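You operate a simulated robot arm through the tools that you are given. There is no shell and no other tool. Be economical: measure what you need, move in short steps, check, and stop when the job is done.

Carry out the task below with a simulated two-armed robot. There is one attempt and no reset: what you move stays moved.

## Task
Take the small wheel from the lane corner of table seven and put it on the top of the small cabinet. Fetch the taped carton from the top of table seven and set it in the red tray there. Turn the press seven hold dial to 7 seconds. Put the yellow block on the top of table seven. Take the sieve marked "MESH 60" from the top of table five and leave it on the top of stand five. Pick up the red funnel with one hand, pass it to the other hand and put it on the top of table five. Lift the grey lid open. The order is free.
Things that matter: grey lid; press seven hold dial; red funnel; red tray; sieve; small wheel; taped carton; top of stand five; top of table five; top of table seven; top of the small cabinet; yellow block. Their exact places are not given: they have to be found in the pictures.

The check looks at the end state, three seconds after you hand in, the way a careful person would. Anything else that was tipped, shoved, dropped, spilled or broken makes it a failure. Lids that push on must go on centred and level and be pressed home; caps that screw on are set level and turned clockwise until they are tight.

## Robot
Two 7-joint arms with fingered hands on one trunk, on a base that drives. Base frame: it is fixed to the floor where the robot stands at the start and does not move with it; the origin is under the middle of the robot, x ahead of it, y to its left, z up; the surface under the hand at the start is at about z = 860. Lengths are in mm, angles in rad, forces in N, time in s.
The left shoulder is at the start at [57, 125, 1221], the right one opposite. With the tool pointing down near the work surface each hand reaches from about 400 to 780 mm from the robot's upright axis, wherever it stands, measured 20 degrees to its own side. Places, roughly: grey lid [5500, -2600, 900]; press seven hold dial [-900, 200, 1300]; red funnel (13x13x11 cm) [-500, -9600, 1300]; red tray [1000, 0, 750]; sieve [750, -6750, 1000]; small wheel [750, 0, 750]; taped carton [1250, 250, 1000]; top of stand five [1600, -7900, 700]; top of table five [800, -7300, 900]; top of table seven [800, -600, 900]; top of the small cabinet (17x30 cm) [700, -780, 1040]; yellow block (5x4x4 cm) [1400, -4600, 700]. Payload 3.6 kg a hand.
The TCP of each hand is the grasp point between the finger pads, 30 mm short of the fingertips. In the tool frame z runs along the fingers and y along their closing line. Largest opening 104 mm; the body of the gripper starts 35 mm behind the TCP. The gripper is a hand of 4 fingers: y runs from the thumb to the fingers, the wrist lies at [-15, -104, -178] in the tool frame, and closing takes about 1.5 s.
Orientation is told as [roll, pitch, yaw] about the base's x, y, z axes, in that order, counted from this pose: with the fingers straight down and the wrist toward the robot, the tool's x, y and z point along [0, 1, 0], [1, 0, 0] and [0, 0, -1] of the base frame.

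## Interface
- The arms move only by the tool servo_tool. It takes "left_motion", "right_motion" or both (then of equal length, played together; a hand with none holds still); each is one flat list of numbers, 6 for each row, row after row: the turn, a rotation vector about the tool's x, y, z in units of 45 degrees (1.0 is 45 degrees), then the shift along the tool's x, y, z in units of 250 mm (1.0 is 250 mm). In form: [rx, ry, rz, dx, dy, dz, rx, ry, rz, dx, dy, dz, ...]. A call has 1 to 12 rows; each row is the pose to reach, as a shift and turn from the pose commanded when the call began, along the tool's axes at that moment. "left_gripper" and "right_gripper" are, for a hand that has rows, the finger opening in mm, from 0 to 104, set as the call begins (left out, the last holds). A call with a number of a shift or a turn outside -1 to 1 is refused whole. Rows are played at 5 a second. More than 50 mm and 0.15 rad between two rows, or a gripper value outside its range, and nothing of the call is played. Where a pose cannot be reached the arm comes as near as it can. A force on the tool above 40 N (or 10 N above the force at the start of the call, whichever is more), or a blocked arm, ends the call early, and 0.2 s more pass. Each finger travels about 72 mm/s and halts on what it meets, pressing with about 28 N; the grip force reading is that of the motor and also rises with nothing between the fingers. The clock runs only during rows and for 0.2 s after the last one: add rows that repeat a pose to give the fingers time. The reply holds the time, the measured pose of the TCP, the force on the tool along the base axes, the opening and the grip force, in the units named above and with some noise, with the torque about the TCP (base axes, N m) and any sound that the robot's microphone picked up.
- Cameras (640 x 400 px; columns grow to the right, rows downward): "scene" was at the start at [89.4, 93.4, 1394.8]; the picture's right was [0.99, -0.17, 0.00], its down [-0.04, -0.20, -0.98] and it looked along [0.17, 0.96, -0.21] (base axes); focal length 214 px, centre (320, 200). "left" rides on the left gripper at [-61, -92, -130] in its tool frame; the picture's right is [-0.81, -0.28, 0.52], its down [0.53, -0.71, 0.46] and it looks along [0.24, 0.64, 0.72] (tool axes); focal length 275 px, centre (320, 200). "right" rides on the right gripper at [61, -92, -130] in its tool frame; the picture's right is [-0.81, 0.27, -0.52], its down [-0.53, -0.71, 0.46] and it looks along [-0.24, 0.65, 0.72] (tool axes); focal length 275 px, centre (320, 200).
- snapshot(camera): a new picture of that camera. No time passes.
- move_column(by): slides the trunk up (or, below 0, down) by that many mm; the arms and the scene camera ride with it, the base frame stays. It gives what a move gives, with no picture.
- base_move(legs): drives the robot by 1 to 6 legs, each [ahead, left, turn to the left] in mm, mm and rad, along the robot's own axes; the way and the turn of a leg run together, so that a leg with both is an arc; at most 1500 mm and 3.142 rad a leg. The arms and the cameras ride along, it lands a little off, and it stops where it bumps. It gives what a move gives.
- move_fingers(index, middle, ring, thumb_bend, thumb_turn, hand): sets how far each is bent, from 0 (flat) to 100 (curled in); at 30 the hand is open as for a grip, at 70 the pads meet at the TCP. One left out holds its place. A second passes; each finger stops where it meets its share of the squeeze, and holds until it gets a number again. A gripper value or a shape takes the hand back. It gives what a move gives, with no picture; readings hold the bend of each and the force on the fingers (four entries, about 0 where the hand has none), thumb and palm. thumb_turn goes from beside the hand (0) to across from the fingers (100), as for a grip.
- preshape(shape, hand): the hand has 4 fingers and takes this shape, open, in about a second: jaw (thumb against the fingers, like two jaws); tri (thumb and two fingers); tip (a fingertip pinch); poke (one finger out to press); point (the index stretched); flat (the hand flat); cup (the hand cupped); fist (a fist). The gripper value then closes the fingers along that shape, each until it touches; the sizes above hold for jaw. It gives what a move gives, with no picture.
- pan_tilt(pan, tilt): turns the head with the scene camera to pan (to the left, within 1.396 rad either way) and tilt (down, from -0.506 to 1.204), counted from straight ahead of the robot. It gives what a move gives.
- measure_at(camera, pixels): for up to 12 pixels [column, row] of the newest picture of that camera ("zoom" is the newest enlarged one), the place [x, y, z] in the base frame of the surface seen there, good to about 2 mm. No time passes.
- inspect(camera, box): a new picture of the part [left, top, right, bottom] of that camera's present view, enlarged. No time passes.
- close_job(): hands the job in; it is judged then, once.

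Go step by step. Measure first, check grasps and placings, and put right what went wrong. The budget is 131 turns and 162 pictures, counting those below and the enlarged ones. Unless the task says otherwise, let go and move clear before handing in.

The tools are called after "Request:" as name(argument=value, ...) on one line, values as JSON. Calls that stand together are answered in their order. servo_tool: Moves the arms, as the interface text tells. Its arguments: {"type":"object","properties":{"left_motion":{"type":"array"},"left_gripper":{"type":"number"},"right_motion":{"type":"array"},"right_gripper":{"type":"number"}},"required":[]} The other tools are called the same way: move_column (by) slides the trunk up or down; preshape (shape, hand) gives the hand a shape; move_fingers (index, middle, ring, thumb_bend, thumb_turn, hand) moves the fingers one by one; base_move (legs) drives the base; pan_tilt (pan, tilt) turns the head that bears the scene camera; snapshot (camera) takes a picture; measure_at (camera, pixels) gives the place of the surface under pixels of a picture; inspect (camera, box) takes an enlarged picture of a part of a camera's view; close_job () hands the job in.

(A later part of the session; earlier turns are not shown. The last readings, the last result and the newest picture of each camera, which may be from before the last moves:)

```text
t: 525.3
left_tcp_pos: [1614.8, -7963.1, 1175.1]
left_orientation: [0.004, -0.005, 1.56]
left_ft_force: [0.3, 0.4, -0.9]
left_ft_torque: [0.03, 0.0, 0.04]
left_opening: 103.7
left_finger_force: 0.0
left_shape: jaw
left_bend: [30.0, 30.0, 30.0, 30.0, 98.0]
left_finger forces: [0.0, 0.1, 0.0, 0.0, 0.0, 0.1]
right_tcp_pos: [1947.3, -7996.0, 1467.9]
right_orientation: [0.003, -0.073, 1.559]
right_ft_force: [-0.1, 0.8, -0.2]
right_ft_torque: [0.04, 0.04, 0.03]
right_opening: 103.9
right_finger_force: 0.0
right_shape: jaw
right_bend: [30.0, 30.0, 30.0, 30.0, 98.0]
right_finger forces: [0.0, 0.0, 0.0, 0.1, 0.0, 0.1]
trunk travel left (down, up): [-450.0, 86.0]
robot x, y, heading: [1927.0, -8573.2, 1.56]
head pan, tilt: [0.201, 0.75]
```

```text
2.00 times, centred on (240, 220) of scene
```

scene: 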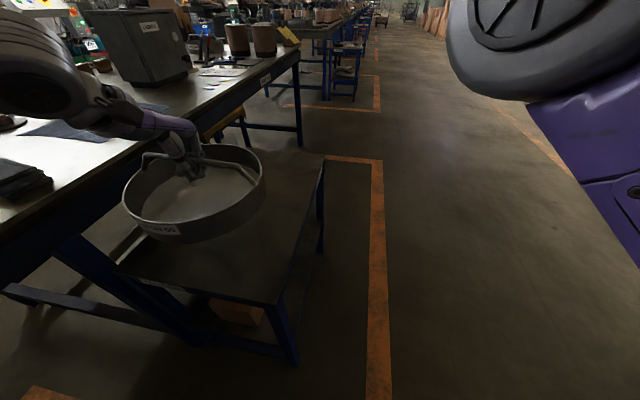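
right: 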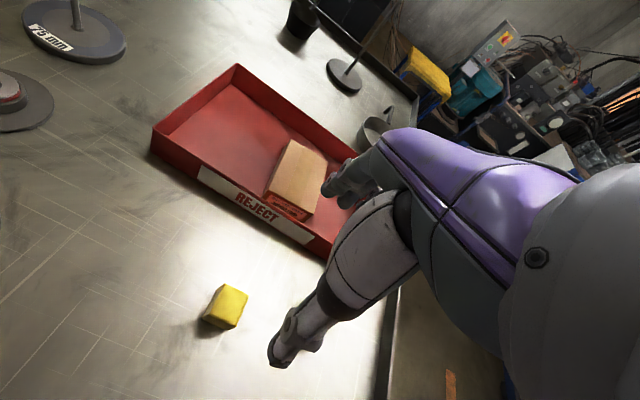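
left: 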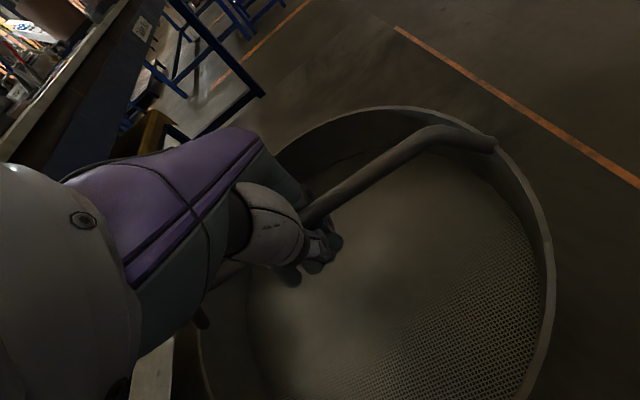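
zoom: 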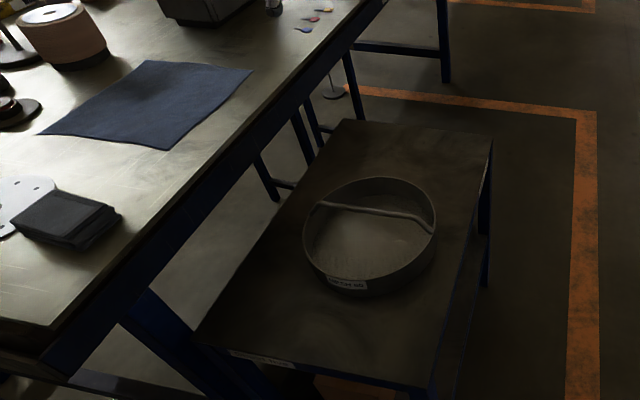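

The sieve is in place on stand five. Next, the funnel: I drive back through the corridor to the corner rack and face it.

Request:
base_move(legs=[[-70, 0, 0], [0, 0, 1.575], [1300, 0, 0], [1000, 0, 0], [0, 0, 1.57]])

Request:
pan_tilt(pan=0.0, tilt=0.3)

Request:
snapshot(camera="scene")

```text
t: 545.2
left_tcp_pos: [-68.0, -9304.0, 1175.7]
left_orientation: [0.005, -0.008, -1.517]
left_ft_force: [-0.4, 0.3, 0.4]
left_ft_torque: [-0.01, 0.0, -0.03]
left_opening: 103.6
left_finger_force: 0.1
left_shape: jaw
left_bend: [30.0, 30.0, 30.0, 30.0, 98.0]
left_finger forces: [0.0, 0.0, 0.0, 0.0, 0.0, 0.0]
right_tcp_pos: [-398.9, -9293.4, 1468.9]
right_orientation: [0.003, -0.073, -1.522]
right_ft_force: [-0.1, -0.1, 0.3]
right_ft_torque: [-0.04, 0.0, -0.03]
right_opening: 104.0
right_finger_force: 0.0
right_shape: jaw
right_bend: [30.0, 30.0, 30.0, 30.0, 98.0]
right_finger forces: [0.1, 0.0, 0.0, 0.1, 0.0, 0.0]
trunk travel left (down, up): [-450.0, 86.0]
robot x, y, heading: [-413.2, -8717.1, -1.517]
head pan, tilt: [0.201, 0.75]
```

```text
t: 546.1
left_tcp_pos: [-66.6, -9303.4, 1176.1]
left_orientation: [0.002, -0.006, -1.519]
left_ft_force: [0.4, 0.1, 0.0]
left_ft_torque: [0.02, 0.01, -0.01]
left_opening: 103.8
left_finger_force: 0.0
left_shape: jaw
left_bend: [30.0, 30.0, 30.0, 30.0, 98.0]
left_finger forces: [0.0, 0.0, 0.0, 0.1, 0.0, 0.0]
right_tcp_pos: [-399.7, -9292.7, 1470.7]
right_orientation: [0.004, -0.073, -1.523]
right_ft_force: [0.6, -0.9, 0.4]
right_ft_torque: [0.01, -0.01, 0.01]
right_opening: 103.7
right_finger_force: 0.1
right_shape: jaw
right_bend: [30.0, 30.0, 30.0, 30.0, 98.0]
right_finger forces: [0.0, 0.0, 0.0, 0.1, 0.1, 0.0]
trunk travel left (down, up): [-450.0, 86.0]
robot x, y, heading: [-416.4, -8718.5, -1.522]
head pan, tilt: [0.0, 0.3]
```

```text
59 pictures are left
```

scene: 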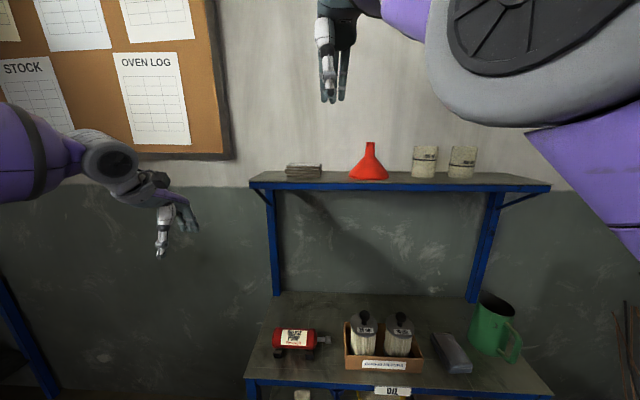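

The red funnel stands mouth-down on the top shelf at (370,162). I enlarge and measure.

Request:
inspect(camera="scene", box=[320, 120, 480, 220])

Request:
measure_at(camera="zoom", pixels=[[199, 95], [199, 120], [199, 150], [199, 180], [199, 225], [125, 225], [272, 225], [185, 130], [214, 130], [199, 245], [370, 180], [380, 250]])

```text
4.00 times, centred on (400, 170) of scene
```

zoom: 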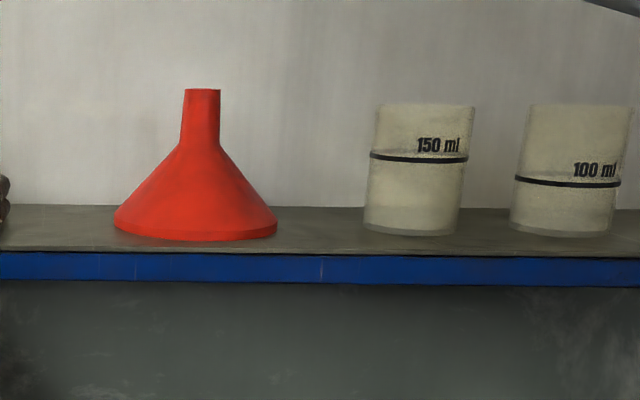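

```text
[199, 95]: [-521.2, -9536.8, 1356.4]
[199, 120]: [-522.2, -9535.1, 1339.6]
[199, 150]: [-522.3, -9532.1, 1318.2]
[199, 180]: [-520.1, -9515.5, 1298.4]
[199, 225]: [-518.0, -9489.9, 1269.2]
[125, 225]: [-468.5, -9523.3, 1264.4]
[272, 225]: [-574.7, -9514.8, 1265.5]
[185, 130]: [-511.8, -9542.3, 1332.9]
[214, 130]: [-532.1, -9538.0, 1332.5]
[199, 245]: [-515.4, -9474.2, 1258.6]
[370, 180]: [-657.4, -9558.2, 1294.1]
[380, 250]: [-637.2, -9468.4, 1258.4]
```

Funnel: centre [-521,-9548], shelf z≈1258, stem 1318–1360 about 26 mm thick. Plan: right hand pinches the stem top from above, left hand later takes the stem base from the side. I retract the left hand, check the lower shelf's front, raise the trunk and move closer.

Request:
measure_at(camera="scene", pixels=[[320, 388], [480, 392], [260, 378], [300, 180], [530, 185], [430, 178], [303, 165]])

Request:
servo_tool(left_motion=[0, 0, 0, 0, -0.16, -0.1, 0, 0, 0, 0, -0.32, -0.2, 0, 0, 0, 0, -0.48, -0.3, 0, 0, 0, 0, -0.64, -0.4, 0, 0, 0, 0, -0.8, -0.5])

Request:
move_column(by=80)

Request:
preshape(shape="tip", hand="right")

Request:
preshape(shape="tip", hand="left")

```text
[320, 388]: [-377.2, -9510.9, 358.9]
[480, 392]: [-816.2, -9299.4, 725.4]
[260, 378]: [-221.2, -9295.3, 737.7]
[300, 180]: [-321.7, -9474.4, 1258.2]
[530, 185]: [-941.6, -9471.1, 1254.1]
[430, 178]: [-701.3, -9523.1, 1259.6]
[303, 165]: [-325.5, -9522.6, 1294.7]
```

```text
t: 547.3
left_tcp_pos: [-79.2, -9101.3, 1297.8]
left_orientation: [0.004, -0.007, -1.518]
left_ft_force: [0.9, 0.0, 0.3]
left_ft_torque: [-0.02, -0.02, -0.05]
left_opening: 103.6
left_finger_force: 0.0
left_shape: jaw
left_bend: [30.0, 30.0, 30.0, 30.0, 98.0]
left_finger forces: [0.0, 0.1, 0.0, 0.1, 0.0, 0.0]
right_tcp_pos: [-398.8, -9291.9, 1470.4]
right_orientation: [0.004, -0.076, -1.521]
right_ft_force: [0.2, 0.0, -0.3]
right_ft_torque: [-0.01, -0.01, 0.01]
right_opening: 103.7
right_finger_force: 0.0
right_shape: jaw
right_bend: [30.0, 30.0, 30.0, 30.0, 98.0]
right_finger forces: [0.0, 0.1, 0.0, 0.0, 0.0, 0.1]
trunk travel left (down, up): [-450.0, 86.0]
robot x, y, heading: [-412.4, -8712.9, -1.522]
head pan, tilt: [0.0, 0.3]
```

```text
t: 548.4
left_tcp_pos: [-78.0, -9105.3, 1377.6]
left_orientation: [0.003, -0.004, -1.516]
left_ft_force: [0.7, 0.5, -0.3]
left_ft_torque: [0.01, -0.01, 0.01]
left_opening: 103.8
left_finger_force: 0.2
left_shape: jaw
left_bend: [30.0, 30.0, 30.0, 30.0, 98.0]
left_finger forces: [0.1, 0.1, 0.1, 0.0, 0.0, 0.1]
right_tcp_pos: [-404.7, -9173.5, 1669.6]
right_orientation: [0.003, -0.313, -1.523]
right_ft_force: [0.2, -1.1, 0.6]
right_ft_torque: [-0.02, -0.03, 0.0]
right_opening: 103.8
right_finger_force: 0.1
right_shape: jaw
right_bend: [30.0, 30.0, 30.0, 30.0, 98.0]
right_finger forces: [0.0, 0.0, 0.1, 0.1, 0.1, 0.1]
trunk travel left (down, up): [-530.0, 6.0]
robot x, y, heading: [-413.8, -8715.7, -1.52]
head pan, tilt: [0.0, 0.3]
```

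```text
t: 549.3
left_tcp_pos: [-78.9, -9103.1, 1379.1]
left_orientation: [0.005, -0.006, -1.517]
left_ft_force: [0.4, 0.6, 0.4]
left_ft_torque: [-0.02, -0.04, -0.01]
left_opening: 103.7
left_finger_force: 0.1
left_shape: jaw
left_bend: [30.0, 30.0, 30.0, 30.0, 98.0]
left_finger forces: [0.1, 0.0, 0.1, 0.0, 0.0, 0.0]
right_tcp_pos: [-405.7, -9173.6, 1672.3]
right_orientation: [0.005, -0.316, -1.523]
right_ft_force: [-0.6, -0.2, 0.4]
right_ft_torque: [0.02, 0.0, -0.01]
right_opening: 103.8
right_finger_force: 0.0
right_shape: tip
right_bend: [30.0, 98.0, 99.0, 30.0, 98.0]
right_finger forces: [0.1, 0.0, 0.0, 0.1, 0.0, 0.0]
trunk travel left (down, up): [-530.0, 6.0]
robot x, y, heading: [-415.3, -8720.0, -1.525]
head pan, tilt: [0.0, 0.3]
```

```text
t: 550.2
left_tcp_pos: [-78.5, -9102.5, 1379.7]
left_orientation: [0.004, -0.008, -1.518]
left_ft_force: [0.2, -1.3, 0.3]
left_ft_torque: [0.02, 0.0, -0.03]
left_opening: 103.8
left_finger_force: 0.0
left_shape: tip
left_bend: [30.0, 98.0, 99.0, 30.0, 98.0]
left_finger forces: [0.1, 0.1, 0.1, 0.1, 0.1, 0.0]
right_tcp_pos: [-406.7, -9171.8, 1671.6]
right_orientation: [0.004, -0.313, -1.522]
right_ft_force: [-0.3, 0.5, 1.4]
right_ft_torque: [0.02, -0.02, -0.01]
right_opening: 104.0
right_finger_force: 0.1
right_shape: tip
right_bend: [30.0, 98.0, 99.0, 30.0, 98.0]
right_finger forces: [0.1, 0.0, 0.0, 0.0, 0.0, 0.0]
trunk travel left (down, up): [-530.0, 6.0]
robot x, y, heading: [-416.4, -8716.9, -1.52]
head pan, tilt: [0.0, 0.3]
```

I drive 170 mm closer, square up, and level the right hand.

Request:
base_move(legs=[[170, 0, -0.05]])

Request:
servo_tool(right_gripper=60, right_motion=[0.13, 0, 0, -0.04, 0.1, 0.1, 0.26, 0, 0, -0.08, 0.2, 0.2, 0.4, 0, 0, -0.12, 0.3, 0.3, 0.4, 0, 0, -0.16, 0.4, 0.4])

```text
t: 551.7
left_tcp_pos: [-91.6, -9284.0, 1380.6]
left_orientation: [0.004, -0.009, -1.566]
left_ft_force: [-0.2, -1.1, 0.3]
left_ft_torque: [0.0, -0.01, 0.0]
left_opening: 103.8
left_finger_force: 0.0
left_shape: tip
left_bend: [30.0, 98.0, 99.0, 30.0, 98.0]
left_finger forces: [0.1, 0.0, 0.0, 0.1, 0.0, 0.0]
right_tcp_pos: [-422.0, -9337.5, 1673.9]
right_orientation: [0.005, -0.315, -1.568]
right_ft_force: [-0.6, 0.0, 0.0]
right_ft_torque: [-0.02, 0.03, 0.02]
right_opening: 104.1
right_finger_force: 0.0
right_shape: tip
right_bend: [30.0, 98.0, 99.0, 30.0, 98.0]
right_finger forces: [0.1, 0.0, 0.1, 0.0, 0.0, 0.0]
trunk travel left (down, up): [-530.0, 6.0]
robot x, y, heading: [-412.5, -8882.5, -1.568]
head pan, tilt: [0.0, 0.3]
```

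```text
t: 552.7
left_tcp_pos: [-89.5, -9285.6, 1379.7]
left_orientation: [0.004, -0.008, -1.564]
left_ft_force: [1.3, 0.6, 0.3]
left_ft_torque: [-0.01, 0.03, 0.03]
left_opening: 103.8
left_finger_force: 0.1
left_shape: tip
left_bend: [30.0, 98.0, 99.0, 30.0, 98.0]
left_finger forces: [0.1, 0.0, 0.0, 0.1, 0.0, 0.0]
right_tcp_pos: [-492.4, -9411.3, 1556.1]
right_orientation: [0.004, 0.001, -1.566]
right_ft_force: [0.3, 0.3, -0.8]
right_ft_torque: [0.01, 0.0, -0.01]
right_opening: 60.2
right_finger_force: 0.1
right_shape: tip
right_bend: [31.0, 98.0, 99.0, 66.0, 100.0]
right_finger forces: [0.0, 0.0, 0.1, 0.1, 0.0, 0.1]
right hand out of reach, approached as far as the arm can: row 1, 2, 3, 4
trunk travel left (down, up): [-530.0, 6.0]
robot x, y, heading: [-409.6, -8883.2, -1.569]
head pan, tilt: [0.0, 0.3]
```

I bring the right hand above the stem.

Request:
servo_tool(right_motion=[0, 0, 0, -0.03, 0.14, 0.1, 0, 0, 0, -0.06, 0.28, 0.22, 0, 0, 0, -0.09, 0.42, 0.34, 0, 0, 0, -0.116, 0.548, 0.46, 0, 0, 0, -0.116, 0.548, 0.5])

Request:
snapshot(camera="right")

Request:
inspect(camera="scene", box=[280, 60, 480, 220])

```text
t: 553.9
left_tcp_pos: [-91.4, -9284.1, 1380.5]
left_orientation: [0.005, -0.01, -1.562]
left_ft_force: [0.3, 0.3, 0.2]
left_ft_torque: [0.0, 0.05, -0.01]
left_opening: 103.9
left_finger_force: 0.1
left_shape: tip
left_bend: [30.0, 98.0, 99.0, 30.0, 98.0]
left_finger forces: [0.0, 0.0, 0.1, 0.1, 0.0, 0.1]
right_tcp_pos: [-519.9, -9519.4, 1422.5]
right_orientation: [0.004, -0.005, -1.566]
right_ft_force: [-0.1, -0.3, -0.5]
right_ft_torque: [-0.01, -0.03, 0.0]
right_opening: 60.2
right_finger_force: 0.0
right_shape: tip
right_bend: [31.0, 98.0, 99.0, 66.0, 100.0]
right_finger forces: [0.1, 0.0, 0.0, 0.0, 0.1, 0.0]
right hand out of reach, approached as far as the arm can: row 1, 2, 3, 4, 5
trunk travel left (down, up): [-530.0, 6.0]
robot x, y, heading: [-412.5, -8883.5, -1.564]
head pan, tilt: [0.0, 0.3]
```

```text
57 pictures are left
```

right: 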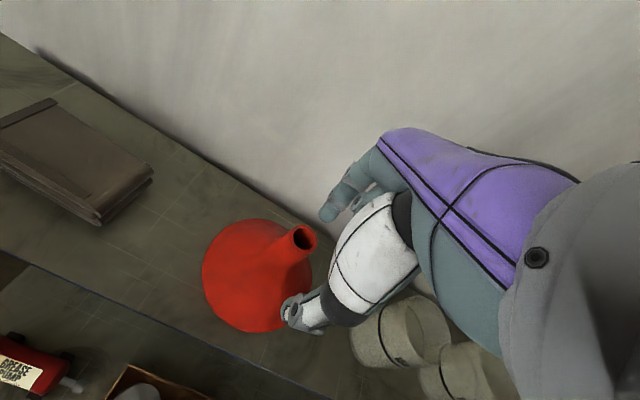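

```text
2.50 times, centred on (380, 140) of scene
```

zoom: 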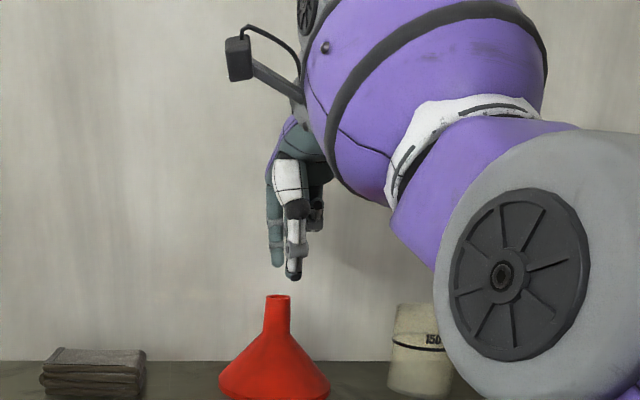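

I measure the stem's rim and drive 40 mm closer since the arm was at its limit.

Request:
measure_at(camera="right", pixels=[[295, 233], [313, 241], [302, 227], [306, 248], [285, 245], [300, 262], [240, 290]])

Request:
base_move(legs=[[40, 0, 0]])

Request:
servo_tool(right_motion=[0, 0, 0, 0, 0, 0])

Request:
snapshot(camera="right")

```text
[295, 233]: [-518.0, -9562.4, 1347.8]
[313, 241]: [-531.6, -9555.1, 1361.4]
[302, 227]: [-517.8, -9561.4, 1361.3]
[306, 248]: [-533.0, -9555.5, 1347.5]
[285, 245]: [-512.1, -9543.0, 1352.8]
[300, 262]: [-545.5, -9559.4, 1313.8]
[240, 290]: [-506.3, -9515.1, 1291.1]
```

```text
t: 554.8
left_tcp_pos: [-91.5, -9320.5, 1382.7]
left_orientation: [0.003, -0.013, -1.563]
left_ft_force: [0.0, 1.0, 0.5]
left_ft_torque: [0.0, -0.01, 0.01]
left_opening: 103.8
left_finger_force: 0.1
left_shape: tip
left_bend: [30.0, 98.0, 99.0, 30.0, 98.0]
left_finger forces: [0.0, 0.0, 0.0, 0.1, 0.0, 0.1]
right_tcp_pos: [-519.5, -9556.1, 1423.9]
right_orientation: [0.006, -0.007, -1.567]
right_ft_force: [-0.1, 0.1, 0.0]
right_ft_torque: [0.03, -0.02, -0.04]
right_opening: 60.1
right_finger_force: 0.1
right_shape: tip
right_bend: [31.0, 98.0, 99.0, 66.0, 100.0]
right_finger forces: [0.0, 0.0, 0.1, 0.1, 0.0, 0.1]
trunk travel left (down, up): [-530.0, 6.0]
robot x, y, heading: [-408.9, -8922.5, -1.562]
head pan, tilt: [0.0, 0.3]
```

```text
t: 555.2
left_tcp_pos: [-90.5, -9320.9, 1381.0]
left_orientation: [0.004, -0.011, -1.563]
left_ft_force: [0.0, 1.3, -0.4]
left_ft_torque: [0.02, -0.04, 0.04]
left_opening: 103.6
left_finger_force: 0.1
left_shape: tip
left_bend: [30.0, 98.0, 99.0, 30.0, 98.0]
left_finger forces: [0.0, 0.1, 0.1, 0.0, 0.0, 0.1]
right_tcp_pos: [-521.2, -9557.4, 1422.1]
right_orientation: [0.004, -0.004, -1.564]
right_ft_force: [0.1, 1.1, -0.3]
right_ft_torque: [-0.05, 0.0, 0.0]
right_opening: 60.5
right_finger_force: 0.0
right_shape: tip
right_bend: [31.0, 98.0, 99.0, 66.0, 100.0]
right_finger forces: [0.0, 0.1, 0.0, 0.0, 0.1, 0.1]
trunk travel left (down, up): [-530.0, 6.0]
robot x, y, heading: [-411.0, -8923.9, -1.568]
head pan, tilt: [0.0, 0.3]
```

```text
55 pictures are left
```

right: 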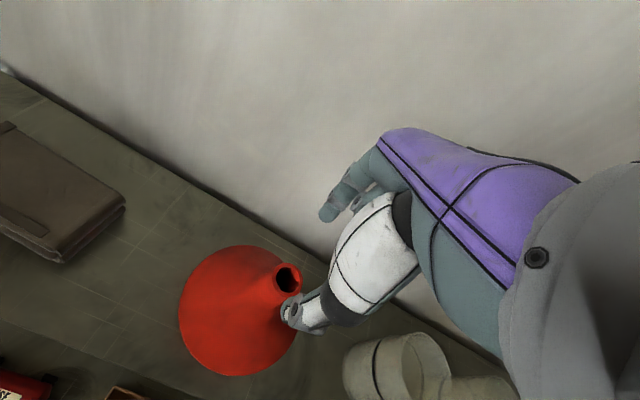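

The stem centre is [-522,-9548], top 1361. I shift 9 mm back and descend to z≈1372 and check.

Request:
servo_tool(right_motion=[0, 0, 0, -0.003, -0.036, 0.05, 0, 0, 0, -0.003, -0.036, 0.14, 0, 0, 0, -0.003, -0.036, 0.2])

Request:
inspect(camera="right", box=[200, 150, 420, 350])

Request:
inspect(camera="scene", box=[300, 80, 440, 200])

```text
t: 556.0
left_tcp_pos: [-91.5, -9324.1, 1379.6]
left_orientation: [0.004, -0.009, -1.564]
left_ft_force: [0.4, -0.4, 0.7]
left_ft_torque: [0.0, -0.05, 0.02]
left_opening: 103.9
left_finger_force: 0.1
left_shape: tip
left_bend: [30.0, 98.0, 99.0, 30.0, 98.0]
left_finger forces: [0.0, 0.1, 0.0, 0.1, 0.0, 0.0]
right_tcp_pos: [-521.3, -9551.4, 1368.8]
right_orientation: [0.004, 0.001, -1.563]
right_ft_force: [0.1, 0.5, 0.1]
right_ft_torque: [0.01, 0.01, 0.02]
right_opening: 60.4
right_finger_force: 0.0
right_shape: tip
right_bend: [31.0, 98.0, 99.0, 66.0, 100.0]
right_finger forces: [0.0, 0.0, 0.0, 0.0, 0.1, 0.0]
trunk travel left (down, up): [-530.0, 6.0]
robot x, y, heading: [-409.7, -8922.0, -1.562]
head pan, tilt: [0.0, 0.3]
```

```text
2.00 times, centred on (310, 250) of right
```

zoom: 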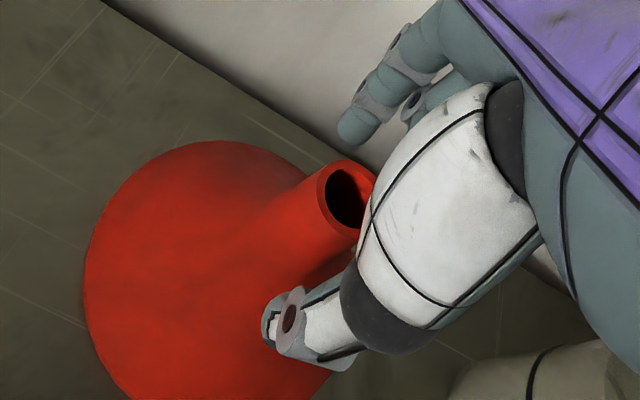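

```text
3.33 times, centred on (370, 140) of scene
```

zoom: 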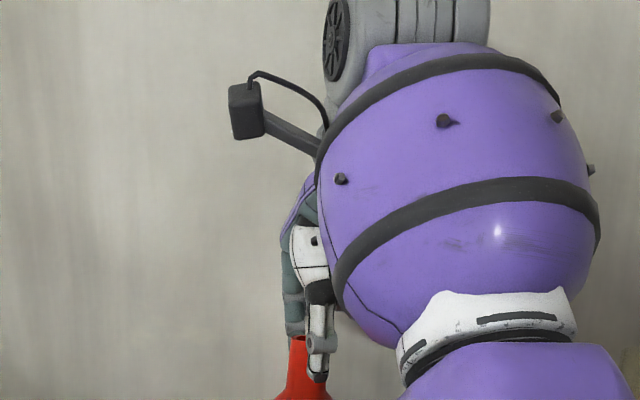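

The thumb seems slightly to the right of the stem; I measure thumb, index and stem.

Request:
measure_at(camera="zoom", pixels=[[318, 375], [322, 345], [298, 345], [298, 375], [294, 325], [287, 320], [305, 390]])

```text
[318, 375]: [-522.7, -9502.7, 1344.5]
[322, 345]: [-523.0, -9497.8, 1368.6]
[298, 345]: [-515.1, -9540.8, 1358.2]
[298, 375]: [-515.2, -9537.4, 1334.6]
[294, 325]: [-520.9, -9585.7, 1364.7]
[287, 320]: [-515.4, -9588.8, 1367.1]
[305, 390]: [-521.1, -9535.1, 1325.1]
```

Thumb (y≈-9505) and index (y≈-9586) straddle the stem centrally, tips at z≈1340. I close.

Request:
servo_tool(right_gripper=5, right_motion=[0, 0, 0, 0, 0, 0, 0, 0, 0, 0, 0, 0, 0, 0, 0, 0, 0, 0, 0, 0, 0, 0, 0, 0, 0, 0, 0, 0, 0, 0, 0, 0, 0, 0, 0, 0])

Request:
servo_tool(right_motion=[0, 0, 0, 0, 0, -0.06, 0, 0, 0, 0, 0, -0.14, 0, 0, 0, 0, -0.1, -0.26, 0, 0, 0, 0, -0.28, -0.3, 0, 0, 0, 0, -0.46, -0.3, 0, 0, 0, 0.1, -0.62, -0.3, 0, 0, 0, 0.2, -0.76, -0.3, 0, 0, 0, 0.3, -0.9, -0.3])

Request:
snapshot(camera="right")

Request:
snapshot(camera="scene")

```text
t: 557.4
left_tcp_pos: [-91.1, -9323.6, 1379.8]
left_orientation: [0.004, -0.009, -1.563]
left_ft_force: [-0.7, 0.2, 0.3]
left_ft_torque: [0.0, 0.01, 0.02]
left_opening: 103.9
left_finger_force: 0.1
left_shape: tip
left_bend: [30.0, 98.0, 99.0, 30.0, 98.0]
left_finger forces: [0.0, 0.0, 0.0, 0.0, 0.0, 0.1]
right_tcp_pos: [-521.4, -9551.1, 1370.0]
right_orientation: [0.005, -0.002, -1.566]
right_ft_force: [-0.1, -0.5, -0.1]
right_ft_torque: [0.02, 0.02, 0.0]
right_opening: 21.8
right_finger_force: 28.1
right_shape: tip
right_bend: [73.0, 100.0, 100.0, 75.0, 100.0]
right_finger forces: [22.8, 0.0, 0.0, 0.0, 22.7, 0.0]
trunk travel left (down, up): [-530.0, 6.0]
robot x, y, heading: [-411.3, -8921.2, -1.566]
head pan, tilt: [0.0, 0.3]
```

```text
t: 559.2
left_tcp_pos: [-90.7, -9324.2, 1378.9]
left_orientation: [0.003, -0.01, -1.562]
left_ft_force: [0.2, -0.7, 0.3]
left_ft_torque: [0.0, 0.01, 0.0]
left_opening: 104.0
left_finger_force: 0.0
left_shape: tip
left_bend: [30.0, 98.0, 99.0, 30.0, 98.0]
left_finger forces: [0.1, 0.0, 0.0, 0.0, 0.0, 0.0]
right_tcp_pos: [-423.6, -9455.4, 1491.7]
right_orientation: [0.002, -0.001, -1.566]
right_ft_force: [-0.1, 0.7, -0.2]
right_ft_torque: [-0.03, 0.04, -0.01]
right_opening: 21.5
right_finger_force: 27.6
right_shape: tip
right_bend: [73.0, 100.0, 100.0, 75.0, 100.0]
right_finger forces: [23.0, 0.0, 0.0, 0.1, 22.6, 0.1]
right hand out of reach, approached as far as the arm can: row 5, 6, 7, 8
trunk travel left (down, up): [-530.0, 6.0]
robot x, y, heading: [-405.0, -8921.2, -1.564]
head pan, tilt: [0.0, 0.3]
```

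```text
52 pictures are left
```

right: 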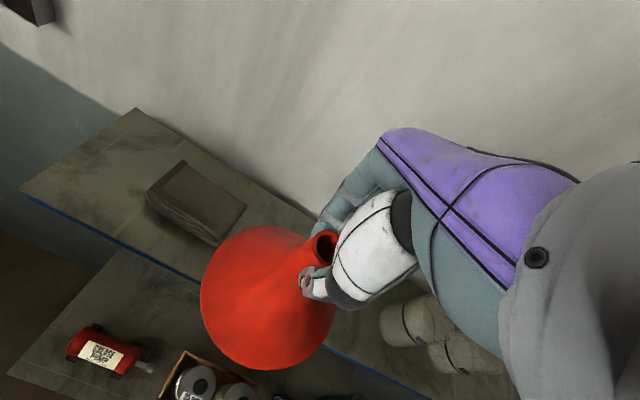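

```text
51 pictures are left
```

scene: 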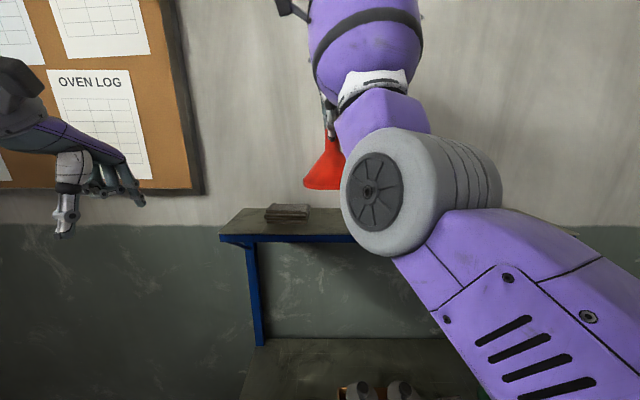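

The funnel is held firmly by the stem. I back away 300 mm, lower it to z≈1250 in front of me, and swing the left hand to point sideways.

Request:
base_move(legs=[[-300, 0, 0]])

Request:
servo_tool(right_motion=[0, 0, 0, 0, 0, 0.16, 0, 0, 0, 0, 0, 0.32, 0, 0, 0, 0, 0, 0.48, 0, 0, 0, 0, 0, 0.64, 0, 0, 0, 0, 0, 0.8, 0, 0, 0, 0, 0, 0.96])

Request:
servo_tool(left_gripper=60, left_motion=[0, -0.17, 0, 0, 0.06, 0.03, 0, -0.34, 0, 0, 0.12, 0.06, 0, -0.51, 0, 0, 0.18, 0.09, 0, -0.68, 0, 0, 0.24, 0.12, 0, -0.85, 0, 0, 0.3, 0.15, 0, -1, 0, 0, 0.35, 0.18])

Request:
servo_tool(left_motion=[0, -0.17, 0, 0, 0, 0, 0, -0.34, 0, 0, 0, 0, 0, -0.51, 0, 0, 0, 0, 0, -0.556, 0, 0, 0, 0])

Request:
pan_tilt(pan=0.1, tilt=0.5)

Request:
snapshot(camera="scene")

```text
t: 561.2
left_tcp_pos: [-92.5, -9023.4, 1379.7]
left_orientation: [0.003, -0.005, -1.562]
left_ft_force: [-1.1, -0.7, -0.1]
left_ft_torque: [-0.01, -0.04, 0.01]
left_opening: 104.0
left_finger_force: 0.1
left_shape: tip
left_bend: [30.0, 98.0, 99.0, 30.0, 98.0]
left_finger forces: [0.0, 0.0, 0.0, 0.1, 0.0, 0.0]
right_tcp_pos: [-425.1, -9156.2, 1492.9]
right_orientation: [0.005, -0.002, -1.563]
right_ft_force: [-0.2, -0.4, 0.5]
right_ft_torque: [0.02, 0.02, -0.01]
right_opening: 21.5
right_finger_force: 27.8
right_shape: tip
right_bend: [73.0, 100.0, 100.0, 75.0, 100.0]
right_finger forces: [23.0, 0.0, 0.0, 0.0, 22.8, 0.0]
trunk travel left (down, up): [-530.0, 6.0]
robot x, y, heading: [-411.8, -8623.3, -1.568]
head pan, tilt: [0.0, 0.3]
```

```text
t: 562.6
left_tcp_pos: [-92.8, -9023.1, 1379.7]
left_orientation: [0.004, -0.009, -1.563]
left_ft_force: [-0.8, 0.7, -0.1]
left_ft_torque: [-0.01, 0.01, 0.0]
left_opening: 103.8
left_finger_force: 0.1
left_shape: tip
left_bend: [30.0, 98.0, 99.0, 30.0, 98.0]
left_finger forces: [0.0, 0.0, 0.1, 0.1, 0.0, 0.1]
right_tcp_pos: [-426.2, -9153.6, 1251.8]
right_orientation: [0.004, -0.004, -1.561]
right_ft_force: [0.0, 0.2, -0.5]
right_ft_torque: [-0.03, 0.03, 0.0]
right_opening: 21.2
right_finger_force: 28.0
right_shape: tip
right_bend: [73.0, 100.0, 100.0, 75.0, 100.0]
right_finger forces: [22.8, 0.1, 0.1, 0.0, 22.5, 0.0]
right hand out of reach, approached as far as the arm can: row 1, 2, 3, 4, 5
trunk travel left (down, up): [-530.0, 6.0]
robot x, y, heading: [-408.7, -8619.9, -1.566]
head pan, tilt: [0.0, 0.3]
```

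```text
t: 564.0
left_tcp_pos: [-91.4, -9109.6, 1334.2]
left_orientation: [-0.783, -0.008, -1.562]
left_ft_force: [0.0, 0.0, -0.4]
left_ft_torque: [-0.04, 0.02, 0.01]
left_opening: 60.3
left_finger_force: 0.0
left_shape: tip
left_bend: [31.0, 98.0, 99.0, 66.0, 100.0]
left_finger forces: [0.0, 0.1, 0.0, 0.0, 0.0, 0.0]
right_tcp_pos: [-424.9, -9155.9, 1251.8]
right_orientation: [0.004, -0.002, -1.563]
right_ft_force: [0.1, -0.8, -0.9]
right_ft_torque: [-0.02, 0.02, -0.02]
right_opening: 21.3
right_finger_force: 28.1
right_shape: tip
right_bend: [73.0, 100.0, 100.0, 75.0, 100.0]
right_finger forces: [22.8, 0.0, 0.0, 0.0, 22.5, 0.0]
trunk travel left (down, up): [-530.0, 6.0]
robot x, y, heading: [-411.1, -8623.3, -1.56]
head pan, tilt: [0.0, 0.3]
```

```text
t: 565.0
left_tcp_pos: [-92.8, -9110.3, 1335.1]
left_orientation: [-1.22, -0.007, -1.562]
left_ft_force: [0.5, 0.2, 0.1]
left_ft_torque: [0.0, -0.02, 0.01]
left_opening: 60.5
left_finger_force: 0.0
left_shape: tip
left_bend: [31.0, 98.0, 99.0, 66.0, 100.0]
left_finger forces: [0.0, 0.1, 0.0, 0.0, 0.1, 0.1]
right_tcp_pos: [-426.6, -9154.5, 1250.6]
right_orientation: [0.003, 0.0, -1.566]
right_ft_force: [-0.9, -0.1, -0.5]
right_ft_torque: [0.02, 0.02, -0.02]
right_opening: 21.5
right_finger_force: 28.2
right_shape: tip
right_bend: [73.0, 100.0, 100.0, 75.0, 100.0]
right_finger forces: [22.8, 0.0, 0.0, 0.1, 22.5, 0.0]
trunk travel left (down, up): [-530.0, 6.0]
robot x, y, heading: [-411.5, -8622.3, -1.56]
head pan, tilt: [0.0, 0.3]
```

```text
t: 565.8
left_tcp_pos: [-91.6, -9111.2, 1334.8]
left_orientation: [-1.219, -0.009, -1.564]
left_ft_force: [0.2, -0.3, 0.0]
left_ft_torque: [-0.03, 0.0, -0.03]
left_opening: 60.2
left_finger_force: 0.0
left_shape: tip
left_bend: [31.0, 98.0, 99.0, 66.0, 100.0]
left_finger forces: [0.1, 0.0, 0.0, 0.0, 0.0, 0.0]
right_tcp_pos: [-426.7, -9155.5, 1252.1]
right_orientation: [0.006, -0.003, -1.564]
right_ft_force: [-0.6, 0.7, -0.3]
right_ft_torque: [-0.01, -0.02, -0.02]
right_opening: 21.1
right_finger_force: 27.7
right_shape: tip
right_bend: [73.0, 100.0, 100.0, 75.0, 100.0]
right_finger forces: [22.8, 0.0, 0.1, 0.1, 22.5, 0.0]
trunk travel left (down, up): [-530.0, 6.0]
robot x, y, heading: [-418.9, -8623.4, -1.561]
head pan, tilt: [0.099, 0.499]
```

```text
50 pictures are left
```

scene: 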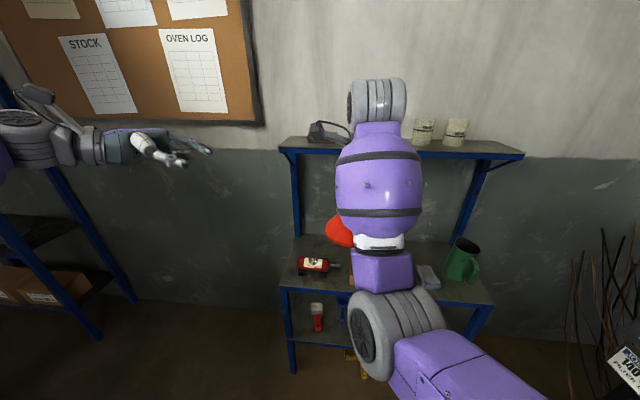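

The left hand points sideways as wanted. I bring it to a standoff 130 mm left of the stem base and look with its camera.

Request:
servo_tool(left_motion=[0, 0, 0, 0.003, 0.033, 0.17, 0, 0, 0, 0.006, 0.066, 0.34, 0, 0, 0, 0.008, 0.1, 0.52, 0, 0, 0, 0.011, 0.13, 0.7, 0, 0, 0, 0.014, 0.164, 0.87, 0, 0, 0, 0.014, 0.164, 0.87])

Request:
snapshot(camera="left")

Request:
snapshot(camera="right")

```text
t: 567.2
left_tcp_pos: [-295.9, -9155.0, 1256.7]
left_orientation: [-1.219, -0.01, -1.563]
left_ft_force: [-0.3, 0.1, -0.1]
left_ft_torque: [0.02, 0.01, -0.02]
left_opening: 60.1
left_finger_force: 0.0
left_shape: tip
left_bend: [31.0, 98.0, 99.0, 66.0, 100.0]
left_finger forces: [0.1, 0.0, 0.1, 0.0, 0.1, 0.1]
right_tcp_pos: [-426.0, -9154.5, 1252.5]
right_orientation: [0.004, -0.004, -1.565]
right_ft_force: [-0.3, 0.1, -0.5]
right_ft_torque: [-0.03, -0.03, 0.01]
right_opening: 21.3
right_finger_force: 28.0
right_shape: tip
right_bend: [73.0, 100.0, 100.0, 75.0, 100.0]
right_finger forces: [22.9, 0.1, 0.1, 0.0, 22.5, 0.0]
trunk travel left (down, up): [-530.0, 6.0]
robot x, y, heading: [-411.4, -8624.9, -1.565]
head pan, tilt: [0.099, 0.499]
```

```text
49 pictures are left
```

left: 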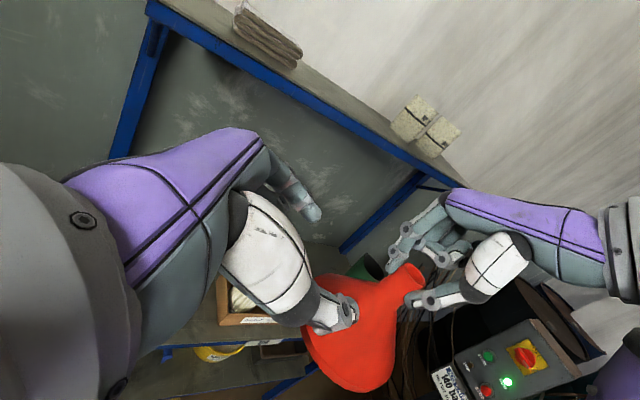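

```text
48 pictures are left
```

right: 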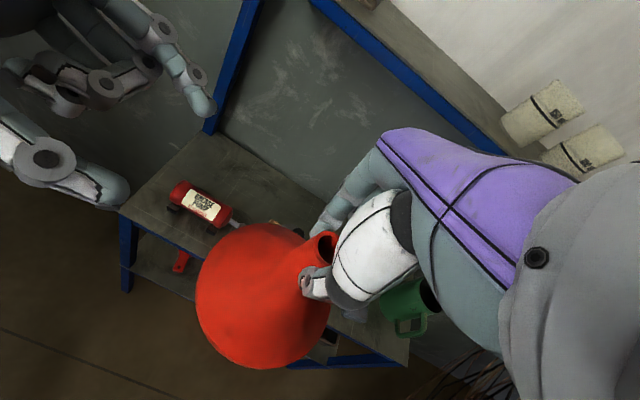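

The left camera shows the stem and the right fingertips well. I enlarge and measure.

Request:
inspect(camera="left", box=[280, 180, 480, 380])

Request:
measure_at(camera="left", pixels=[[383, 292], [395, 280], [405, 272], [370, 282], [392, 308], [412, 303], [395, 262], [372, 300], [350, 320], [318, 212], [335, 315]])

```text
2.00 times, centred on (380, 280) of left
```

zoom: 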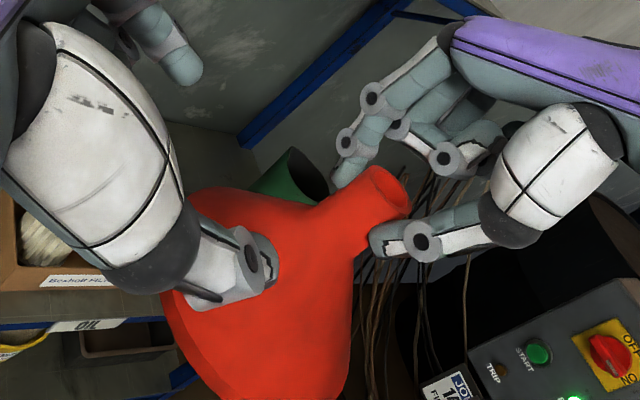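

```text
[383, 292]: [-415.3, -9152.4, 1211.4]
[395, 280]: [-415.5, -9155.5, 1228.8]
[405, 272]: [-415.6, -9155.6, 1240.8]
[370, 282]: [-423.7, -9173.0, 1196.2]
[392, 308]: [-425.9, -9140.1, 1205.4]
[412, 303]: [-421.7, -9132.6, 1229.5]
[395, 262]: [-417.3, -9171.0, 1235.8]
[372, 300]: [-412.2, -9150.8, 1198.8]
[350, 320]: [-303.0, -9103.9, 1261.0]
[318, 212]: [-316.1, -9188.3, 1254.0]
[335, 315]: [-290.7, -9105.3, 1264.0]
```

I advance the left hand 130 mm along its axis so the stem base lies between its tips.

Request:
servo_tool(left_motion=[0, 0, 0, 0.004, 0.004, 0.16, 0, 0, 0, 0.008, 0.008, 0.3, 0, 0, 0, 0.011, 0.008, 0.42, 0, 0, 0, 0.011, 0.008, 0.48, 0, 0, 0, 0.011, 0.008, 0.519])

Request:
inspect(camera="left", box=[230, 150, 450, 350])

```text
t: 568.4
left_tcp_pos: [-415.3, -9158.0, 1210.2]
left_orientation: [-1.22, -0.01, -1.563]
left_ft_force: [-0.3, -0.2, 0.1]
left_ft_torque: [-0.01, 0.0, -0.02]
left_opening: 60.4
left_finger_force: 0.1
left_shape: tip
left_bend: [31.0, 98.0, 99.0, 66.0, 100.0]
left_finger forces: [0.1, 0.1, 0.1, 0.0, 0.0, 0.0]
right_tcp_pos: [-424.3, -9155.1, 1251.5]
right_orientation: [0.004, -0.002, -1.564]
right_ft_force: [0.1, -0.5, 0.0]
right_ft_torque: [-0.03, -0.01, 0.03]
right_opening: 21.3
right_finger_force: 28.0
right_shape: tip
right_bend: [73.0, 100.0, 100.0, 75.0, 100.0]
right_finger forces: [22.7, 0.0, 0.0, 0.0, 22.5, 0.1]
trunk travel left (down, up): [-530.0, 6.0]
robot x, y, heading: [-410.8, -8624.6, -1.567]
head pan, tilt: [0.099, 0.499]
```

```text
2.00 times, centred on (340, 250) of left
```

zoom: 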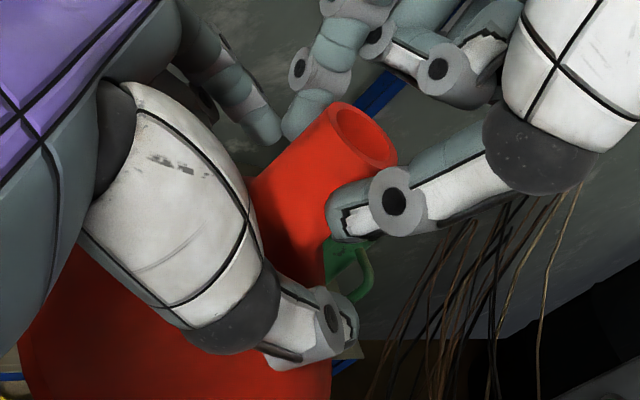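

Both left digits straddle the stem below the right ones, no contact. I close the left hand.

Request:
servo_tool(left_gripper=5, left_motion=[0, 0, 0, 0, 0, 0, 0, 0, 0, 0, 0, 0, 0, 0, 0, 0, 0, 0, 0, 0, 0, 0, 0, 0, 0, 0, 0, 0, 0, 0, 0, 0, 0, 0, 0, 0])

Request:
inspect(camera="left", box=[230, 150, 450, 350])

```text
t: 569.8
left_tcp_pos: [-415.7, -9158.0, 1209.2]
left_orientation: [-1.22, -0.009, -1.561]
left_ft_force: [-1.8, 3.4, 1.8]
left_ft_torque: [0.03, 0.03, -0.02]
left_opening: 23.4
left_finger_force: 27.8
left_shape: tip
left_bend: [73.0, 100.0, 100.0, 75.0, 100.0]
left_finger forces: [21.7, 0.0, 0.1, 0.0, 22.9, 0.0]
right_tcp_pos: [-426.0, -9154.3, 1252.0]
right_orientation: [0.005, -0.002, -1.565]
right_ft_force: [2.2, -3.4, -1.8]
right_ft_torque: [-0.16, -0.13, -0.03]
right_opening: 21.3
right_finger_force: 28.2
right_shape: tip
right_bend: [73.0, 100.0, 100.0, 75.0, 100.0]
right_finger forces: [25.6, 0.0, 0.0, 0.0, 21.5, 0.0]
trunk travel left (down, up): [-530.0, 6.0]
robot x, y, heading: [-411.0, -8623.7, -1.563]
head pan, tilt: [0.099, 0.499]
```

```text
2.00 times, centred on (340, 250) of left
```

zoom: 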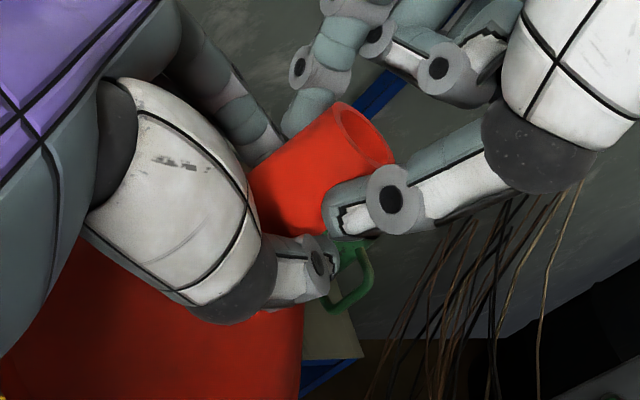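

Both hands hold the stem (left 22/23 N). I open the right hand and lift it away.

Request:
servo_tool(right_gripper=60, right_motion=[0, 0, 0, 0, 0, 0, 0, 0, 0, 0, 0, 0, 0, 0, 0, 0, 0, 0, 0, 0, 0, 0, 0, 0, 0, 0, 0, 0, 0, -0.08, 0, 0, 0, 0, 0, -0.2, 0, 0, 0, 0, 0, -0.36, 0, 0, 0, 0, 0, -0.52, 0, 0, 0, -0.15, 0, -0.6, 0, 0, 0, -0.32, 0, -0.6])

Request:
snapshot(camera="left")

Request:
snapshot(camera="scene")

```text
t: 572.0
left_tcp_pos: [-415.3, -9158.5, 1209.4]
left_orientation: [-1.218, -0.006, -1.563]
left_ft_force: [-0.3, 0.7, 0.3]
left_ft_torque: [0.02, -0.01, 0.0]
left_opening: 23.5
left_finger_force: 28.1
left_shape: tip
left_bend: [73.0, 100.0, 100.0, 76.0, 100.0]
left_finger forces: [23.1, 0.0, 0.0, 0.1, 22.1, 0.0]
right_tcp_pos: [-506.5, -9180.1, 1404.6]
right_orientation: [0.002, -0.004, -1.562]
right_ft_force: [0.1, 0.0, 0.3]
right_ft_torque: [0.02, -0.02, 0.0]
right_opening: 59.5
right_finger_force: 0.1
right_shape: tip
right_bend: [31.0, 98.0, 99.0, 66.0, 100.0]
right_finger forces: [0.0, 0.0, 0.1, 0.1, 0.0, 0.0]
right hand out of reach, approached as far as the arm can: row 5, 6, 7, 8, 9, 10
trunk travel left (down, up): [-530.0, 6.0]
robot x, y, heading: [-410.5, -8623.6, -1.566]
head pan, tilt: [0.099, 0.499]
```

```text
44 pictures are left
```

left: 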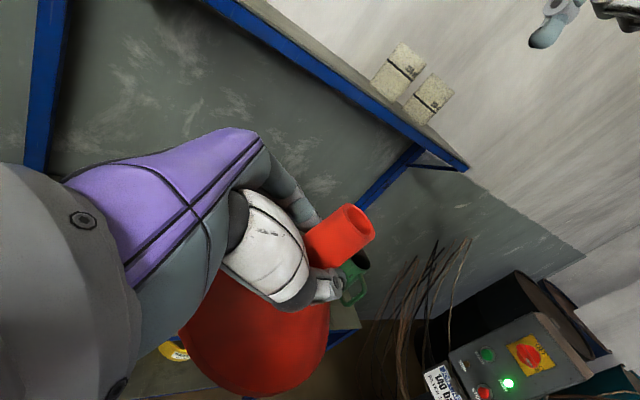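

```text
43 pictures are left
```

scene: 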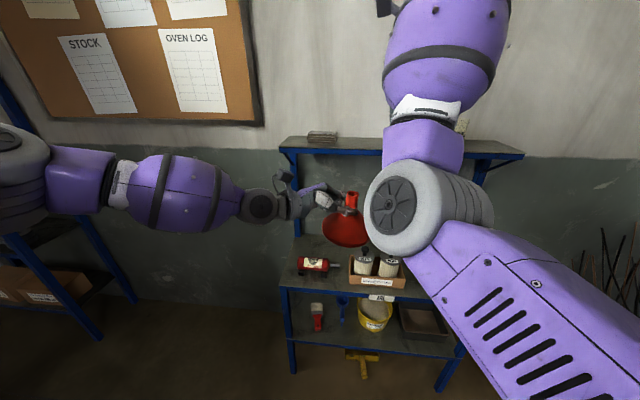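

The left hand now holds the funnel upright. I drive to the corridor end of table five to find a free spot.

Request:
base_move(legs=[[0, 0, 1.565], [1500, 0, 0], [100, 0, 0], [0, 0, 1.57]])

Request:
pan_tilt(pan=0.1, tilt=0.6)

Request:
snapshot(camera="scene")

```text
t: 587.9
left_tcp_pos: [1197.7, -8062.4, 1208.8]
left_orientation: [-1.219, -0.008, 1.597]
left_ft_force: [0.0, 0.5, 0.1]
left_ft_torque: [0.03, -0.03, 0.02]
left_opening: 23.4
left_finger_force: 28.1
left_shape: tip
left_bend: [73.0, 100.0, 100.0, 76.0, 100.0]
left_finger forces: [23.1, 0.1, 0.0, 0.1, 21.3, 0.1]
right_tcp_pos: [1288.9, -8038.8, 1405.0]
right_orientation: [0.004, -0.003, 1.595]
right_ft_force: [0.2, 1.5, 1.0]
right_ft_torque: [-0.02, -0.01, -0.01]
right_opening: 59.6
right_finger_force: 0.0
right_shape: tip
right_bend: [31.0, 98.0, 99.0, 66.0, 100.0]
right_finger forces: [0.0, 0.0, 0.1, 0.1, 0.0, 0.0]
trunk travel left (down, up): [-530.0, 6.0]
robot x, y, heading: [1204.8, -8596.2, 1.594]
head pan, tilt: [0.099, 0.499]
```

```text
t: 588.6
left_tcp_pos: [1198.3, -8061.7, 1209.8]
left_orientation: [-1.218, -0.009, 1.595]
left_ft_force: [0.1, 0.3, -0.8]
left_ft_torque: [-0.03, 0.02, -0.01]
left_opening: 23.0
left_finger_force: 27.9
left_shape: tip
left_bend: [73.0, 100.0, 100.0, 76.0, 100.0]
left_finger forces: [23.2, 0.0, 0.0, 0.0, 21.4, 0.0]
right_tcp_pos: [1288.2, -8039.5, 1404.8]
right_orientation: [0.003, -0.002, 1.595]
right_ft_force: [-0.1, 0.6, -0.3]
right_ft_torque: [-0.03, -0.01, -0.03]
right_opening: 59.6
right_finger_force: 0.1
right_shape: tip
right_bend: [31.0, 98.0, 99.0, 66.0, 100.0]
right_finger forces: [0.0, 0.1, 0.1, 0.1, 0.0, 0.0]
trunk travel left (down, up): [-530.0, 6.0]
robot x, y, heading: [1203.8, -8598.2, 1.592]
head pan, tilt: [0.099, 0.6]
```

```text
42 pictures are left
```

scene: 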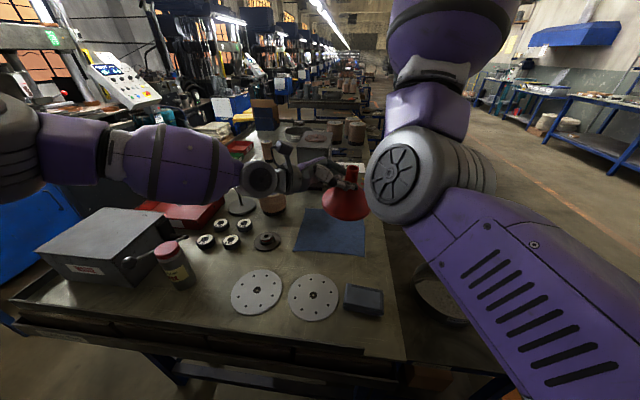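

I see discs, a black stack at (363,299) and a blue mat (330,232). I measure to find a free spot between them.

Request:
measure_at(camera="scene", pixels=[[330, 270], [365, 255], [295, 250], [363, 285], [345, 285], [385, 285], [313, 275], [395, 270], [280, 262], [256, 272], [347, 268], [265, 240]])

Request:
inspect(camera="scene", box=[220, 190, 420, 340])

```text
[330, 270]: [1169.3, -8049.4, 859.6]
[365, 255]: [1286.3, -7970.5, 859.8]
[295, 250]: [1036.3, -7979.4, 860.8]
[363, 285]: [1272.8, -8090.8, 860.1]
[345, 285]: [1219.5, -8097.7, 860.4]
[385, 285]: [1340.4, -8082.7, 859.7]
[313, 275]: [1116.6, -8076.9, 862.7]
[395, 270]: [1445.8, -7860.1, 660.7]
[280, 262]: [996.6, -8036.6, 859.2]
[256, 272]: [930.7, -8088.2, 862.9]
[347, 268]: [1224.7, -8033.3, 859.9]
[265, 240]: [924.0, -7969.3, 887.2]
```

```text
2.67 times, centred on (320, 265) of scene
```

zoom: 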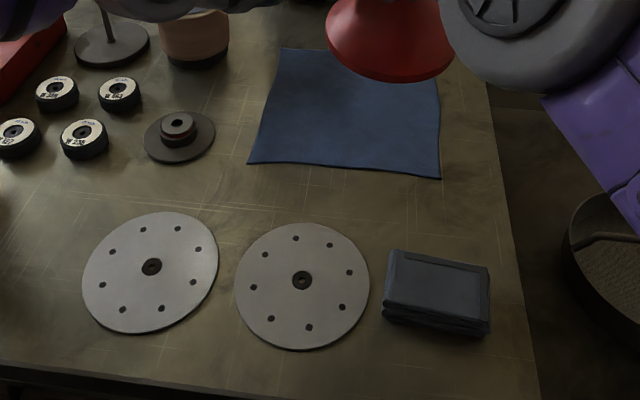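

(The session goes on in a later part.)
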